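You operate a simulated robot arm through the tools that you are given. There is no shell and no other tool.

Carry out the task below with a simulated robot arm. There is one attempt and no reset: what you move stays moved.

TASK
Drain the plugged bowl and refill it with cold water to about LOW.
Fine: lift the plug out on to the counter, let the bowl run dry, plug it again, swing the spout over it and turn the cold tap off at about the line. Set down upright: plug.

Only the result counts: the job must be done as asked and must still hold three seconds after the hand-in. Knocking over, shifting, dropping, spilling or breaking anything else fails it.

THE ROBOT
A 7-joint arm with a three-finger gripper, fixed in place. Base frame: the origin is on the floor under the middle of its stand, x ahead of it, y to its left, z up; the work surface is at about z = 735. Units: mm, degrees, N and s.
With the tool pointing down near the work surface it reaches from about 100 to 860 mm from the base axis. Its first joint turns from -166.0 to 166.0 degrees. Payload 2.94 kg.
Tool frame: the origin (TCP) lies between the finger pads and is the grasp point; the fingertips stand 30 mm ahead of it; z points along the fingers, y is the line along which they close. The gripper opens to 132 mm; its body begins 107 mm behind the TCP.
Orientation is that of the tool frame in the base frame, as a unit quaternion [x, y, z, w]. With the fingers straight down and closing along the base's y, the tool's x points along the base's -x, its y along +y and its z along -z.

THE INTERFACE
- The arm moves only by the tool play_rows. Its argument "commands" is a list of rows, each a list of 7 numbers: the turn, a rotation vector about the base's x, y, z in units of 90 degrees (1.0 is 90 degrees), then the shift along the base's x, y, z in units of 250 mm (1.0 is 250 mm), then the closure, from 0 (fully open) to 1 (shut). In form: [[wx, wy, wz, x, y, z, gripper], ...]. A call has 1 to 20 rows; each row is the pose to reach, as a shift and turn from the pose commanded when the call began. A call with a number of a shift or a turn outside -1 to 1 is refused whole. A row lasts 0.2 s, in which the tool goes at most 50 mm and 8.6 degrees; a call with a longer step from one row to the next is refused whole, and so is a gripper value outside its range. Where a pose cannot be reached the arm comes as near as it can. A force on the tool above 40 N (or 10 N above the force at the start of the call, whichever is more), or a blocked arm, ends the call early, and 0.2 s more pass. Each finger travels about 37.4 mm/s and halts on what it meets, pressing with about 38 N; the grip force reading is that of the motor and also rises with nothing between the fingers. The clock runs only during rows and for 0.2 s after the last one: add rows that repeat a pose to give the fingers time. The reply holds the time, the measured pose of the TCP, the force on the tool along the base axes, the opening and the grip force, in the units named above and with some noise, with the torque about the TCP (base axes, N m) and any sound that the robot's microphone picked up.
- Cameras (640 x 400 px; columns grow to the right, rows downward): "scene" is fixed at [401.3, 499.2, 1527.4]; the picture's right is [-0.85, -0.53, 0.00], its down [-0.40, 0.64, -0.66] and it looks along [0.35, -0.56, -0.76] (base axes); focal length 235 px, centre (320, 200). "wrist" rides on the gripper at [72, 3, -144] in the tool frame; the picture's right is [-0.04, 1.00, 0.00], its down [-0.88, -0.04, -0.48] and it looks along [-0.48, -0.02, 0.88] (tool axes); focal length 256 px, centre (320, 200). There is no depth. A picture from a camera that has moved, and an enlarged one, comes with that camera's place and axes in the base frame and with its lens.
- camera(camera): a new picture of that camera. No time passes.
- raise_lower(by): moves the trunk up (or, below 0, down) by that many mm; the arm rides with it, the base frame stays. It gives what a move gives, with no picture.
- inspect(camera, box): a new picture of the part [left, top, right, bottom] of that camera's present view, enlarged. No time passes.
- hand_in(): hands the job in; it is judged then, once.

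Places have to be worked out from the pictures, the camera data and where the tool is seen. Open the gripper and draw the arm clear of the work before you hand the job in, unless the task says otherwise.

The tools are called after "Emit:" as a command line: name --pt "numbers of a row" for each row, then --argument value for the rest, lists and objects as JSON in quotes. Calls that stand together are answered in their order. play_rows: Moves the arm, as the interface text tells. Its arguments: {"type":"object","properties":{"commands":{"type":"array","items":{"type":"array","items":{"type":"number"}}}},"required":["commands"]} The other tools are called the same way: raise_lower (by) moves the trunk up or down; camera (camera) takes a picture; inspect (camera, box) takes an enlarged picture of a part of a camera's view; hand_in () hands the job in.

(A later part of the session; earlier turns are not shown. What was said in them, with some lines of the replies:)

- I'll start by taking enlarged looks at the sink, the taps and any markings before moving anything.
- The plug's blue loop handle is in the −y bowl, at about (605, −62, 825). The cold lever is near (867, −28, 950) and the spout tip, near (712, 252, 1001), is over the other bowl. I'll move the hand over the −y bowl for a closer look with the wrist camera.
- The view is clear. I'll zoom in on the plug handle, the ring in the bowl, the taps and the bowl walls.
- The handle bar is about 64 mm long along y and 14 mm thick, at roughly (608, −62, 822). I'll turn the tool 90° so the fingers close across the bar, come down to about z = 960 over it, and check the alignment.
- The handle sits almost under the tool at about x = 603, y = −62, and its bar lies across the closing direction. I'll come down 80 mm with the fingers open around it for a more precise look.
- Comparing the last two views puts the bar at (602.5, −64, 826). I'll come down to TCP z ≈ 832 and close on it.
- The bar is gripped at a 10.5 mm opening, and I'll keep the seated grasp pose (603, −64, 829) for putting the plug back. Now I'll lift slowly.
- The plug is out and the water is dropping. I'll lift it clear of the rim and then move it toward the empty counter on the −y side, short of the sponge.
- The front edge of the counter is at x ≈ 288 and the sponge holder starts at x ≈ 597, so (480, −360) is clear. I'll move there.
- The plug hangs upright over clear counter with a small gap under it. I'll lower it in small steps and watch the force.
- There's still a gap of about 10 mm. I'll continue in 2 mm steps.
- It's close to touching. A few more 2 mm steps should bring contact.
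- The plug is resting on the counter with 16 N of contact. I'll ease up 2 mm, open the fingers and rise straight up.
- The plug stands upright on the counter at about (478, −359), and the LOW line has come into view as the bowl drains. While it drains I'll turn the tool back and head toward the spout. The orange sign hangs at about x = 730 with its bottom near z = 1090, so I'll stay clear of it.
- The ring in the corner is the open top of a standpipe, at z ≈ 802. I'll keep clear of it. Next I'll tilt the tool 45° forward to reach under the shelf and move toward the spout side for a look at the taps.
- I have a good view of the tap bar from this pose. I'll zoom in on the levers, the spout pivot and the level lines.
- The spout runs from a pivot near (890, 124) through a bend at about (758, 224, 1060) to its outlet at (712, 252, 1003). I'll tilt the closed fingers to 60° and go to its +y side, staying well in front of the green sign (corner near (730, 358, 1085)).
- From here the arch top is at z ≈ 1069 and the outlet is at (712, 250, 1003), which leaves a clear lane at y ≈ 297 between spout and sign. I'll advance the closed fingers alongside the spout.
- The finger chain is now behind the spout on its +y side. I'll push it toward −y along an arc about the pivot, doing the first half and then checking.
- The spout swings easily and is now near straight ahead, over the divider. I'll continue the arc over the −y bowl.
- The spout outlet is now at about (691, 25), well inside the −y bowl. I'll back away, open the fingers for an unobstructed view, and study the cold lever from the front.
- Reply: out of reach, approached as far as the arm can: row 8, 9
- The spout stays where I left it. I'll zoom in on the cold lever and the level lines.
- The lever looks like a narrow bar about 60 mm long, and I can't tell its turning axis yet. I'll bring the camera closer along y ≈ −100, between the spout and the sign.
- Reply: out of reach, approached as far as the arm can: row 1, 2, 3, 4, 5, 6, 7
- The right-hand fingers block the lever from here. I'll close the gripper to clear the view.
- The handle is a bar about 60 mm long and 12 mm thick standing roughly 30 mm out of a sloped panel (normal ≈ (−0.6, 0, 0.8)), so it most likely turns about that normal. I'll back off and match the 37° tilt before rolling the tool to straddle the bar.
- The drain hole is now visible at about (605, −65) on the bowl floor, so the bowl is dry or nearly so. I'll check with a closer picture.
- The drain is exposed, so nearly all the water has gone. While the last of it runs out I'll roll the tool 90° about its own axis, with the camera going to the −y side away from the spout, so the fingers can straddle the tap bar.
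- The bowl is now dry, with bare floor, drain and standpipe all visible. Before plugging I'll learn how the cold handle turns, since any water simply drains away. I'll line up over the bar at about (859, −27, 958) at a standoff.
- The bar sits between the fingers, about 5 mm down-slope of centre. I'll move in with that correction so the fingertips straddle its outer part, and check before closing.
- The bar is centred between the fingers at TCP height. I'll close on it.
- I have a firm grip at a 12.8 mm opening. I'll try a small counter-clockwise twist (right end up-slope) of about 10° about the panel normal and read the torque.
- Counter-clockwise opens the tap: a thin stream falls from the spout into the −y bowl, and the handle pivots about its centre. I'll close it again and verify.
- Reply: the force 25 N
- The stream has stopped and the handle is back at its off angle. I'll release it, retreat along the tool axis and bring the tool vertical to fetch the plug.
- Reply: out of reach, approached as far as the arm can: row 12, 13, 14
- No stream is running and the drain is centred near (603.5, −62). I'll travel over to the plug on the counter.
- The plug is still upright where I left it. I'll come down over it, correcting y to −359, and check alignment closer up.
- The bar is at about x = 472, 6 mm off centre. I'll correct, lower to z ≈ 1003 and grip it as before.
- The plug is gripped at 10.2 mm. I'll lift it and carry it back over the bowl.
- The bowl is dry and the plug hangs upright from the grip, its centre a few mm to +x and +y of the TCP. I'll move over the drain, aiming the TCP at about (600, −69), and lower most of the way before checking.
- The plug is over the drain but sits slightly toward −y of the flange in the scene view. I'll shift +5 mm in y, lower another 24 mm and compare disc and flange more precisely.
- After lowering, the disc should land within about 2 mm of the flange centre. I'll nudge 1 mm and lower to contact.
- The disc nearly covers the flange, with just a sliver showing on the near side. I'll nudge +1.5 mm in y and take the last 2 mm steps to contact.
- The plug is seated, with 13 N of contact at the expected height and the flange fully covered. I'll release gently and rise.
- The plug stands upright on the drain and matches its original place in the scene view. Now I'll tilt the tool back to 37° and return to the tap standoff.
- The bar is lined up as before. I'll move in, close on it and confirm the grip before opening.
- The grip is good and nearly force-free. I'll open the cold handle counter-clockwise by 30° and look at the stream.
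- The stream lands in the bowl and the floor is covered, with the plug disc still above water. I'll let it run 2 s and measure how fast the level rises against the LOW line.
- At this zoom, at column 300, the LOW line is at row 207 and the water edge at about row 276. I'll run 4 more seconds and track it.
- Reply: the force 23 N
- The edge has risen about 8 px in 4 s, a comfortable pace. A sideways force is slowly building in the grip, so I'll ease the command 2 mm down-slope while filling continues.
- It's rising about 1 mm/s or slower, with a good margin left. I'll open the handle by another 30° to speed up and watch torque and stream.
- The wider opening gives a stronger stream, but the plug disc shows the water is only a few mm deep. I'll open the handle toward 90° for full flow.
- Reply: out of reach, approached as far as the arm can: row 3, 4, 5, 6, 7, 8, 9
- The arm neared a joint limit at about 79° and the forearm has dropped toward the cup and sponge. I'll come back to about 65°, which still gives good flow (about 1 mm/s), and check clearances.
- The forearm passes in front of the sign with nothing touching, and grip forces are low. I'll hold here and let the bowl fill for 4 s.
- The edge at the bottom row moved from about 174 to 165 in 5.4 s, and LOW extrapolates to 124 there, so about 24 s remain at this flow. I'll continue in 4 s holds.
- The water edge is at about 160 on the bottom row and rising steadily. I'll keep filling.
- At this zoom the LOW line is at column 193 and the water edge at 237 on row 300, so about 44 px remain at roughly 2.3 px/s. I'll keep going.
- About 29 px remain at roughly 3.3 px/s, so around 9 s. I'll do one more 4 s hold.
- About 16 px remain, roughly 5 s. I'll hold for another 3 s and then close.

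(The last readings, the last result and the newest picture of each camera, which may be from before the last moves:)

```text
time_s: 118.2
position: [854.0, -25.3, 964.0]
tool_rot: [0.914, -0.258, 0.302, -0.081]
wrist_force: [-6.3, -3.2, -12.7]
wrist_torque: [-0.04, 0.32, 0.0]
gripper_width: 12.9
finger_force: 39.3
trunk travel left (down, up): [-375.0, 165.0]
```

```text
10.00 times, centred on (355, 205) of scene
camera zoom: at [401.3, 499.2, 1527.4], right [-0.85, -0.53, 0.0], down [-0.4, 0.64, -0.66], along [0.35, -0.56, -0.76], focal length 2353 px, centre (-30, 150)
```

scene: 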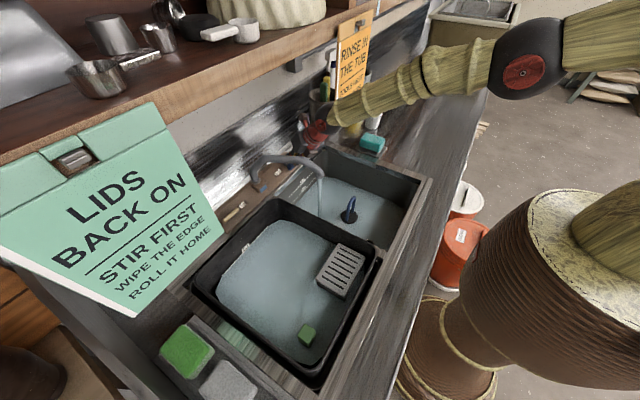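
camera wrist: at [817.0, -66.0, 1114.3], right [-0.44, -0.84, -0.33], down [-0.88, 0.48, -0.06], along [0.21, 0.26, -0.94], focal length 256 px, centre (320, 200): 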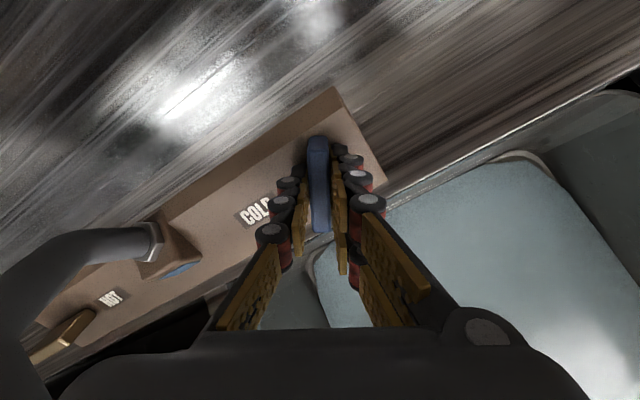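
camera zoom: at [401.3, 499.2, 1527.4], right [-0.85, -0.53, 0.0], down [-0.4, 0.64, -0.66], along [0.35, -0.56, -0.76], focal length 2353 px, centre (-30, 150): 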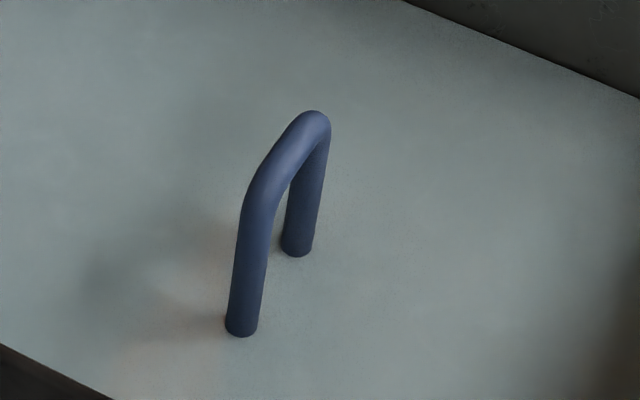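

The water edge has just reached the lower edge of the LOW line. I'll close the tap now, turning clockwise 60°.

Emit:
play_rows --pt "0.05 0 -0.0667 0 0 0 1" --pt "0.1 0 -0.1333 0 0 0 1" --pt "0.15 0 -0.2 0 0 0 1" --pt "0.2 0 -0.2667 0 0 0 1" --pt "0.25 0 -0.3333 0 0 0 1" --pt "0.3 0 -0.4 0 0 0 1" --pt "0.35 0 -0.4667 0 0 0 1" --pt "0.395 0 -0.527 0 0 0 1" --pt "0.403 0 -0.5375 0 0 0 1"

Emit:
inspect --camera "scene" --box '[300, 180, 316, 196]'

Emit:
camera --camera "wrist"

Emit:
inspect --camera "scene" --box '[260, 130, 380, 240]'

```text
time_s: 120.2
position: [854.9, -26.4, 962.6]
tool_rot: [-0.661, 0.683, -0.215, 0.224]
wrist_force: [4.0, -4.3, -13.1]
wrist_torque: [-0.99, 0.12, 0.89]
gripper_width: 13.2
finger_force: 39.7
trunk travel left (down, up): [-375.0, 165.0]
```

```text
16.00 times, centred on (308, 188) of scene
camera zoom: at [401.3, 499.2, 1527.4], right [-0.85, -0.53, 0.0], down [-0.4, 0.64, -0.66], along [0.35, -0.56, -0.76], focal length 3765 px, centre (512, 392)
```

zoom: 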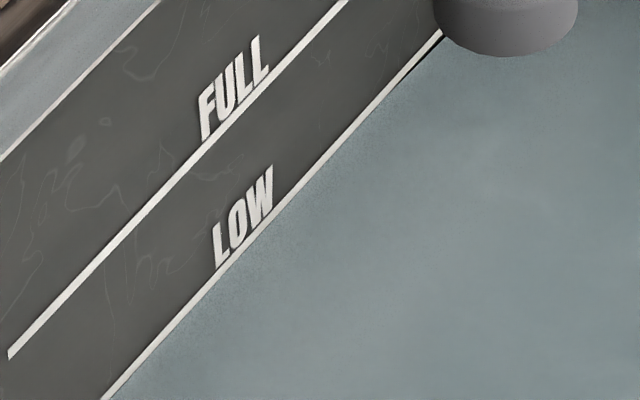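

```text
taken
camera wrist: at [764.6, -99.2, 1075.7], right [-0.8, 0.08, -0.59], down [-0.23, 0.88, 0.42], along [0.55, 0.47, -0.69], focal length 256 px, centre (320, 200)
```

wrist: 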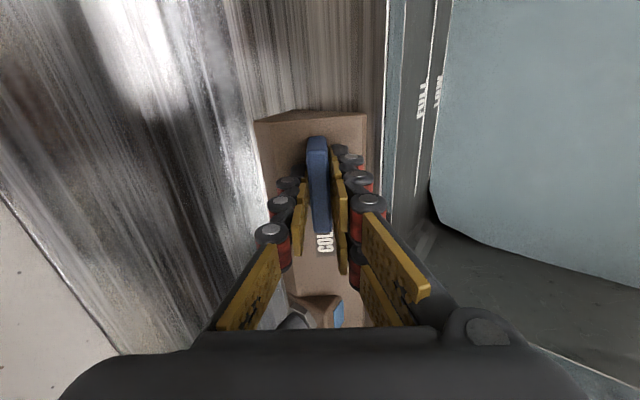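

```text
3.64 times, centred on (320, 185) of scene
camera zoom: at [401.3, 499.2, 1527.4], right [-0.85, -0.53, 0.0], down [-0.4, 0.64, -0.66], along [0.35, -0.56, -0.76], focal length 856 px, centre (320, 254)
```

zoom: 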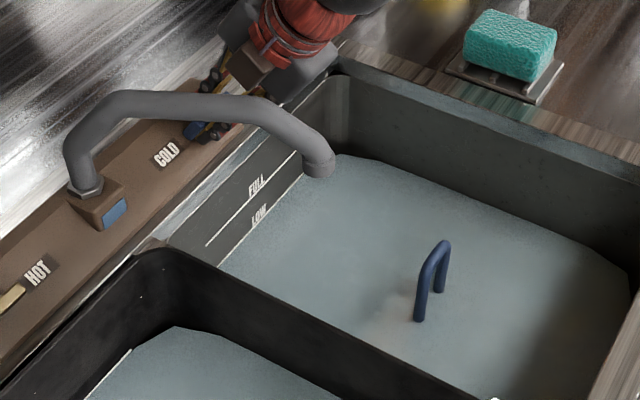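

The stream has stopped and the closing torque shows the handle is against its off stop. I'll check the level against LOW from the wrist camera too.

Emit:
inspect --camera "wrist" --box '[390, 20, 470, 220]'

Emit:
inspect --camera "scene" --box '[290, 165, 330, 205]'

Emit:
camera --camera "scene"

```text
2.00 times, centred on (430, 120) of wrist
camera zoom: at [764.6, -99.2, 1075.7], right [-0.8, 0.08, -0.59], down [-0.23, 0.88, 0.42], along [0.55, 0.47, -0.69], focal length 512 px, centre (100, 360)
```

zoom: 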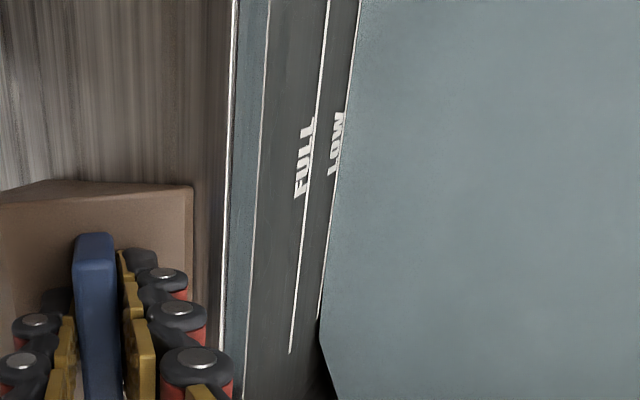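

```text
10.00 times, centred on (310, 185) of scene
camera zoom: at [401.3, 499.2, 1527.4], right [-0.85, -0.53, 0.0], down [-0.4, 0.64, -0.66], along [0.35, -0.56, -0.76], focal length 2353 px, centre (420, 350)
```

zoom: 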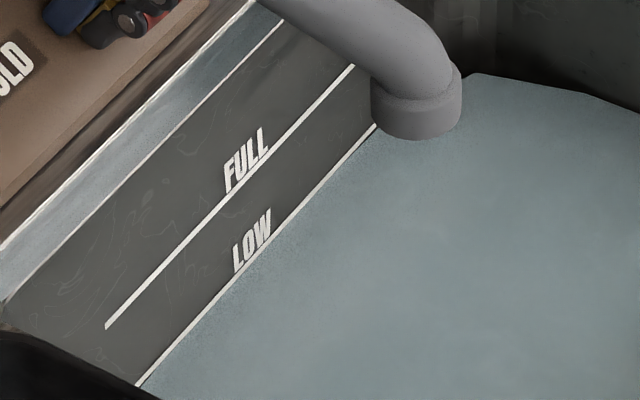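

```text
taken
```

scene: 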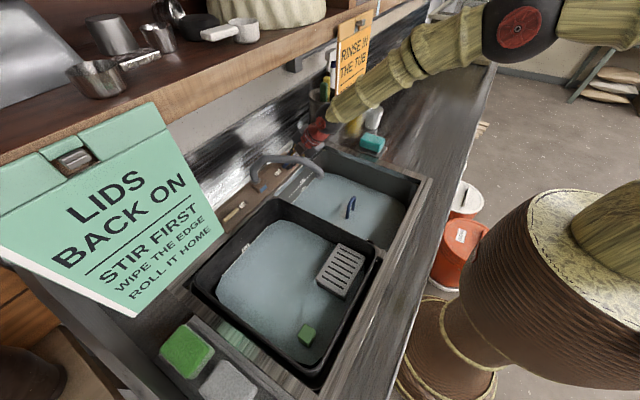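

The level sits right on LOW from both cameras and there's no stream. I'll open the fingers and retreat a short way along the tool axis.

Emit:
play_rows --pt "0 0 0 0 0 0 0.94" --pt "0 0 0 0 0 0 0.88" --pt "0 0 0 0 0 0 0.8" --pt "0 0 0 0 0 0 0.7" --pt "0 0 0 0 0 0 0.7" --pt "0 0 0 -0.036 0 0.048 0.7" --pt "0 0 0 -0.096 0 0.128 0.7" --pt "0 0 0 -0.168 0 0.224 0.7" --pt "0 0 0 -0.24 0 0.32 0.7" --pt "0 0 0 -0.24 0 0.32 0.7"

Emit:
camera --camera "wrist"

Emit:
camera --camera "scene"

Emit:
inspect --camera "scene" --box '[260, 130, 380, 240]'

```text
time_s: 122.4
position: [792.6, -26.5, 1041.5]
tool_rot: [-0.66, 0.684, -0.215, 0.224]
wrist_force: [-0.4, -0.8, -0.3]
wrist_torque: [0.0, 0.03, 0.0]
gripper_width: 39.6
finger_force: 0.1
trunk travel left (down, up): [-375.0, 165.0]
```

```text
taken
camera wrist: at [703.7, -99.9, 1154.2], right [-0.8, 0.08, -0.59], down [-0.23, 0.88, 0.42], along [0.55, 0.48, -0.69], focal length 256 px, centre (320, 200)
```

wrist: 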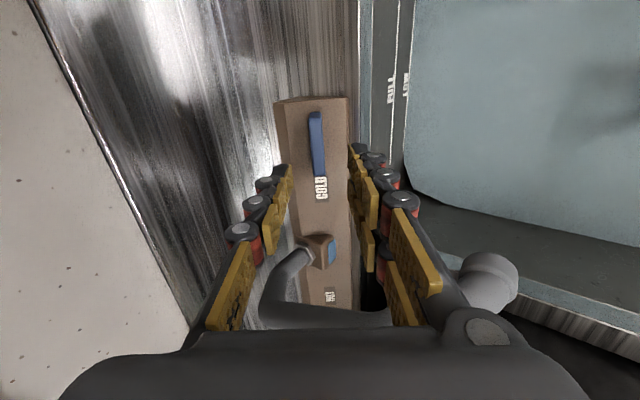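

```text
taken
```

scene: 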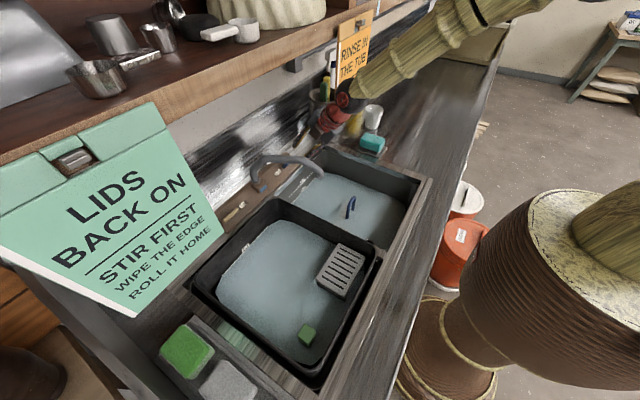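

```text
3.64 times, centred on (320, 185) of scene
camera zoom: at [401.3, 499.2, 1527.4], right [-0.85, -0.53, 0.0], down [-0.4, 0.64, -0.66], along [0.35, -0.56, -0.76], focal length 856 px, centre (320, 254)
```

zoom: 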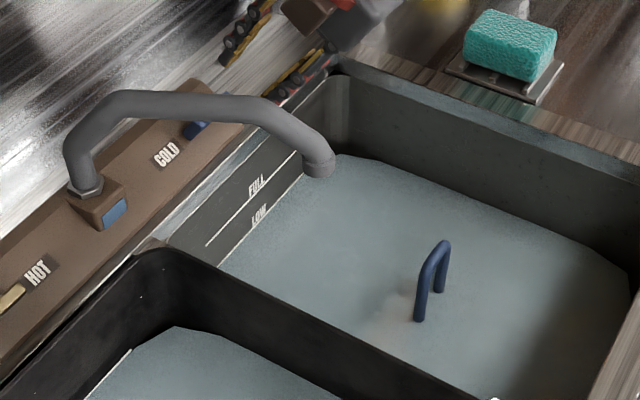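

No drip, and the level is holding. I'll withdraw the arm up and back away from the sink, with the tool returning to vertical.

Emit:
play_rows --pt "0 0 0 -0.1 0 0.1 0.7" --pt "0 0 0 -0.22 0 0.17 0.7" --pt "0 0 0 -0.34 0 0.22 0.7" --pt "0 0.03 0 -0.46 -0.01 0.26 0.7" --pt "0 0.08 0 -0.56 -0.02 0.3 0.7" --pt "0 0.14 0 -0.64 -0.04 0.33 0.6" --pt "0 0.2 0 -0.72 -0.06 0.36 0.5" --pt "0 0.26 0 -0.79 -0.09 0.39 0.4" --pt "0 0.33 0 -0.86 -0.12 0.41 0.3" --pt "0 0.41 0 -0.93 -0.134 0.43 0.2" --pt "0 0.41 0 -0.93 -0.134 0.43 0" --pt "0 0.41 0 -0.93 -0.134 0.43 0" --pt "0 0.41 0 -0.93 -0.134 0.43 0"

Emit:
camera --camera "wrist"

Emit:
camera --camera "scene"

Emit:
inspect --camera "scene" --box '[290, 165, 330, 205]'

```text
time_s: 125.2
position: [560.3, -58.8, 1153.7]
tool_rot: [-0.695, 0.719, 0.004, -0.004]
wrist_force: [0.2, -0.5, 0.1]
wrist_torque: [0.0, -0.02, -0.03]
gripper_width: 132.1
finger_force: 0.1
trunk travel left (down, up): [-375.0, 165.0]
```

```text
taken
camera wrist: at [556.2, -133.1, 1296.6], right [-1.0, 0.08, 0.01], down [0.07, 0.88, 0.48], along [0.03, 0.48, -0.88], focal length 256 px, centre (320, 200)
```

wrist: 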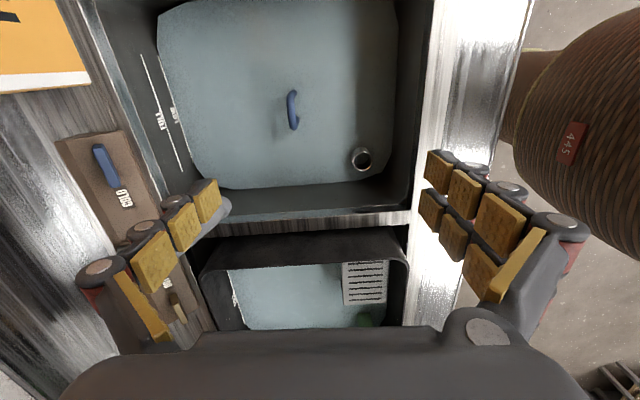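

```text
taken
```

scene: 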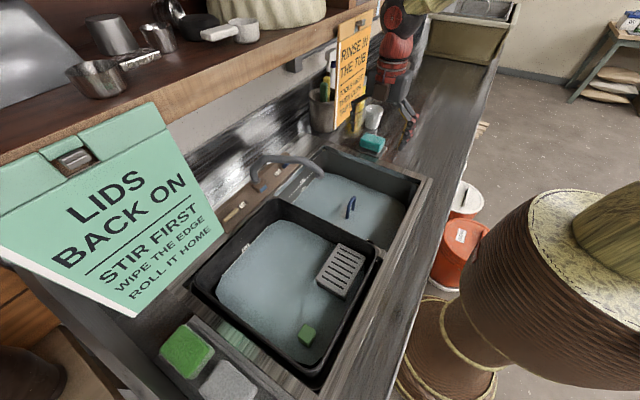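

```text
10.00 times, centred on (310, 185) of scene
camera zoom: at [401.3, 499.2, 1527.4], right [-0.85, -0.53, 0.0], down [-0.4, 0.64, -0.66], along [0.35, -0.56, -0.76], focal length 2353 px, centre (420, 350)
```

zoom: 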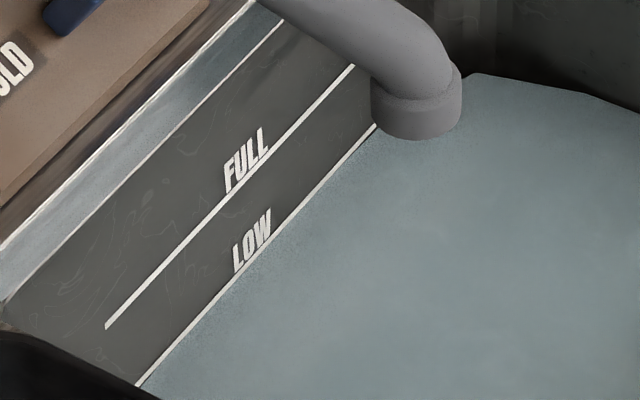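

The level holds at LOW, the plug handle is upright and there's no drip. I'll lift the arm further clear and wait a few seconds to confirm nothing changes.

Emit:
play_rows --pt "0 0 0 0 0 0.1 0" --pt "0 0 0 0 0 0.2 0" --pt "0 0 0 0 0 0.3 0" --pt "0 0 0 0 0 0.4 0" --pt "0 0 0 0 0 0.5 0" --pt "0 0 0 0 0 0.5 0" --pt "0 0 0 0 0 0.5 0" --pt "0 0 0 0 0 0.5 0" --pt "0 0 0 0 0 0.5 0" --pt "0 0 0 0 0 0.5 0" --pt "0 0 0 0 0 0.5 0" --pt "0 0 0 0 0 0.5 0" --pt "0 0 0 0 0 0.5 0" --pt "0 0 0 0 0 0.5 0" --pt "0 0 0 0 0 0.5 0" --pt "0 0 0 0 0 0.5 0" --pt "0 0 0 0 0 0.5 0" --pt "0 0 0 0 0 0.5 0"

Emit:
inspect --camera "scene" --box '[290, 165, 330, 205]'

Emit:
inspect --camera "scene" --box '[220, 110, 440, 250]'

Emit:
camera --camera "scene"

```text
time_s: 129.0
position: [559.0, -58.9, 1277.3]
tool_rot: [-0.695, 0.719, 0.003, -0.003]
wrist_force: [0.9, 0.6, -0.7]
wrist_torque: [-0.02, 0.0, 0.03]
gripper_width: 131.8
finger_force: 0.1
trunk travel left (down, up): [-375.0, 165.0]
```

```text
10.00 times, centred on (310, 185) of scene
camera zoom: at [401.3, 499.2, 1527.4], right [-0.85, -0.53, 0.0], down [-0.4, 0.64, -0.66], along [0.35, -0.56, -0.76], focal length 2353 px, centre (420, 350)
```

zoom: 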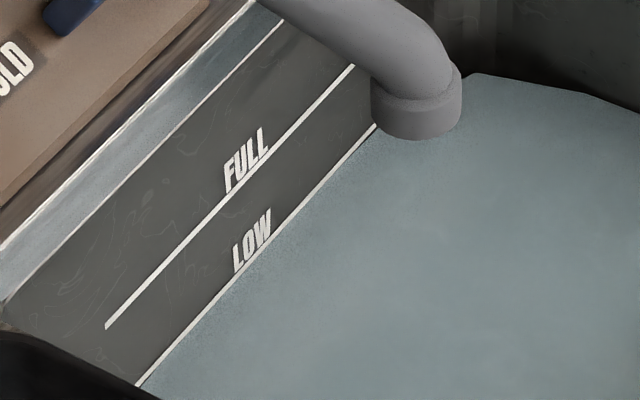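

```text
2.86 times, centred on (330, 180) of scene
camera zoom: at [401.3, 499.2, 1527.4], right [-0.85, -0.53, 0.0], down [-0.4, 0.64, -0.66], along [0.35, -0.56, -0.76], focal length 672 px, centre (291, 257)
```

zoom: 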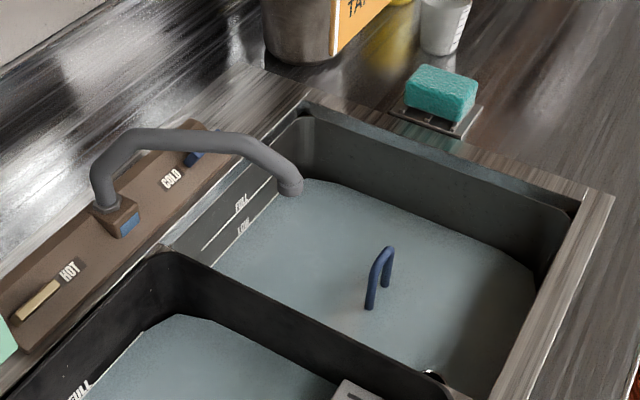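

```text
taken
```

scene: 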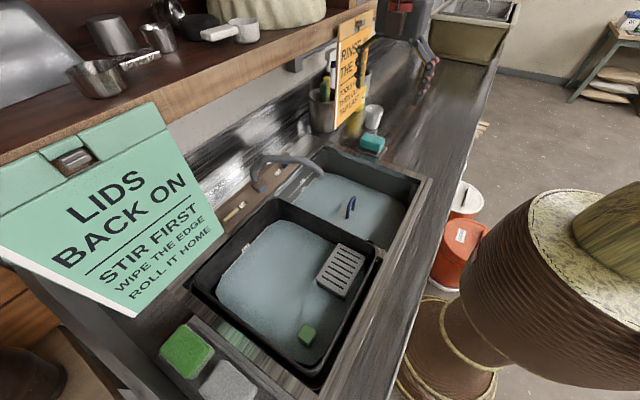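

The level has stayed on LOW for about 9 s with the tap off. The plug is seated upright, the spout is over the bowl, the gripper is open and the arm is clear. The sponge, cup, signs and other tub look undisturbed, so I'm handing in.

Emit:
hand_in

```text
The job is handed in.
```

The bowl was drained, plugged again and refilled with cold water to the LOW line. I've handed the job in, but no verdict has come back yet.

- **Draining:** I lifted the plug out and stood it upright on the counter. The bowl was bare before I put the plug back.
- **Plug:** It is seated upright over the drain, in the same place it started.
- **Tap and spout:** The spout is over the bowl and the cold tap is off. To learn which way the handle turns, I ran the tap for about a second while the bowl was still unplugged. That water went down the drain.
- **Level:** The water edge sits on the LOW line. It had not moved about 9 seconds after I let go of the tap, with no drip.
- **Surroundings:** The sponge, cup, signs and other tub look undisturbed in the last pictures. The gripper was open and the arm clear at hand-in.
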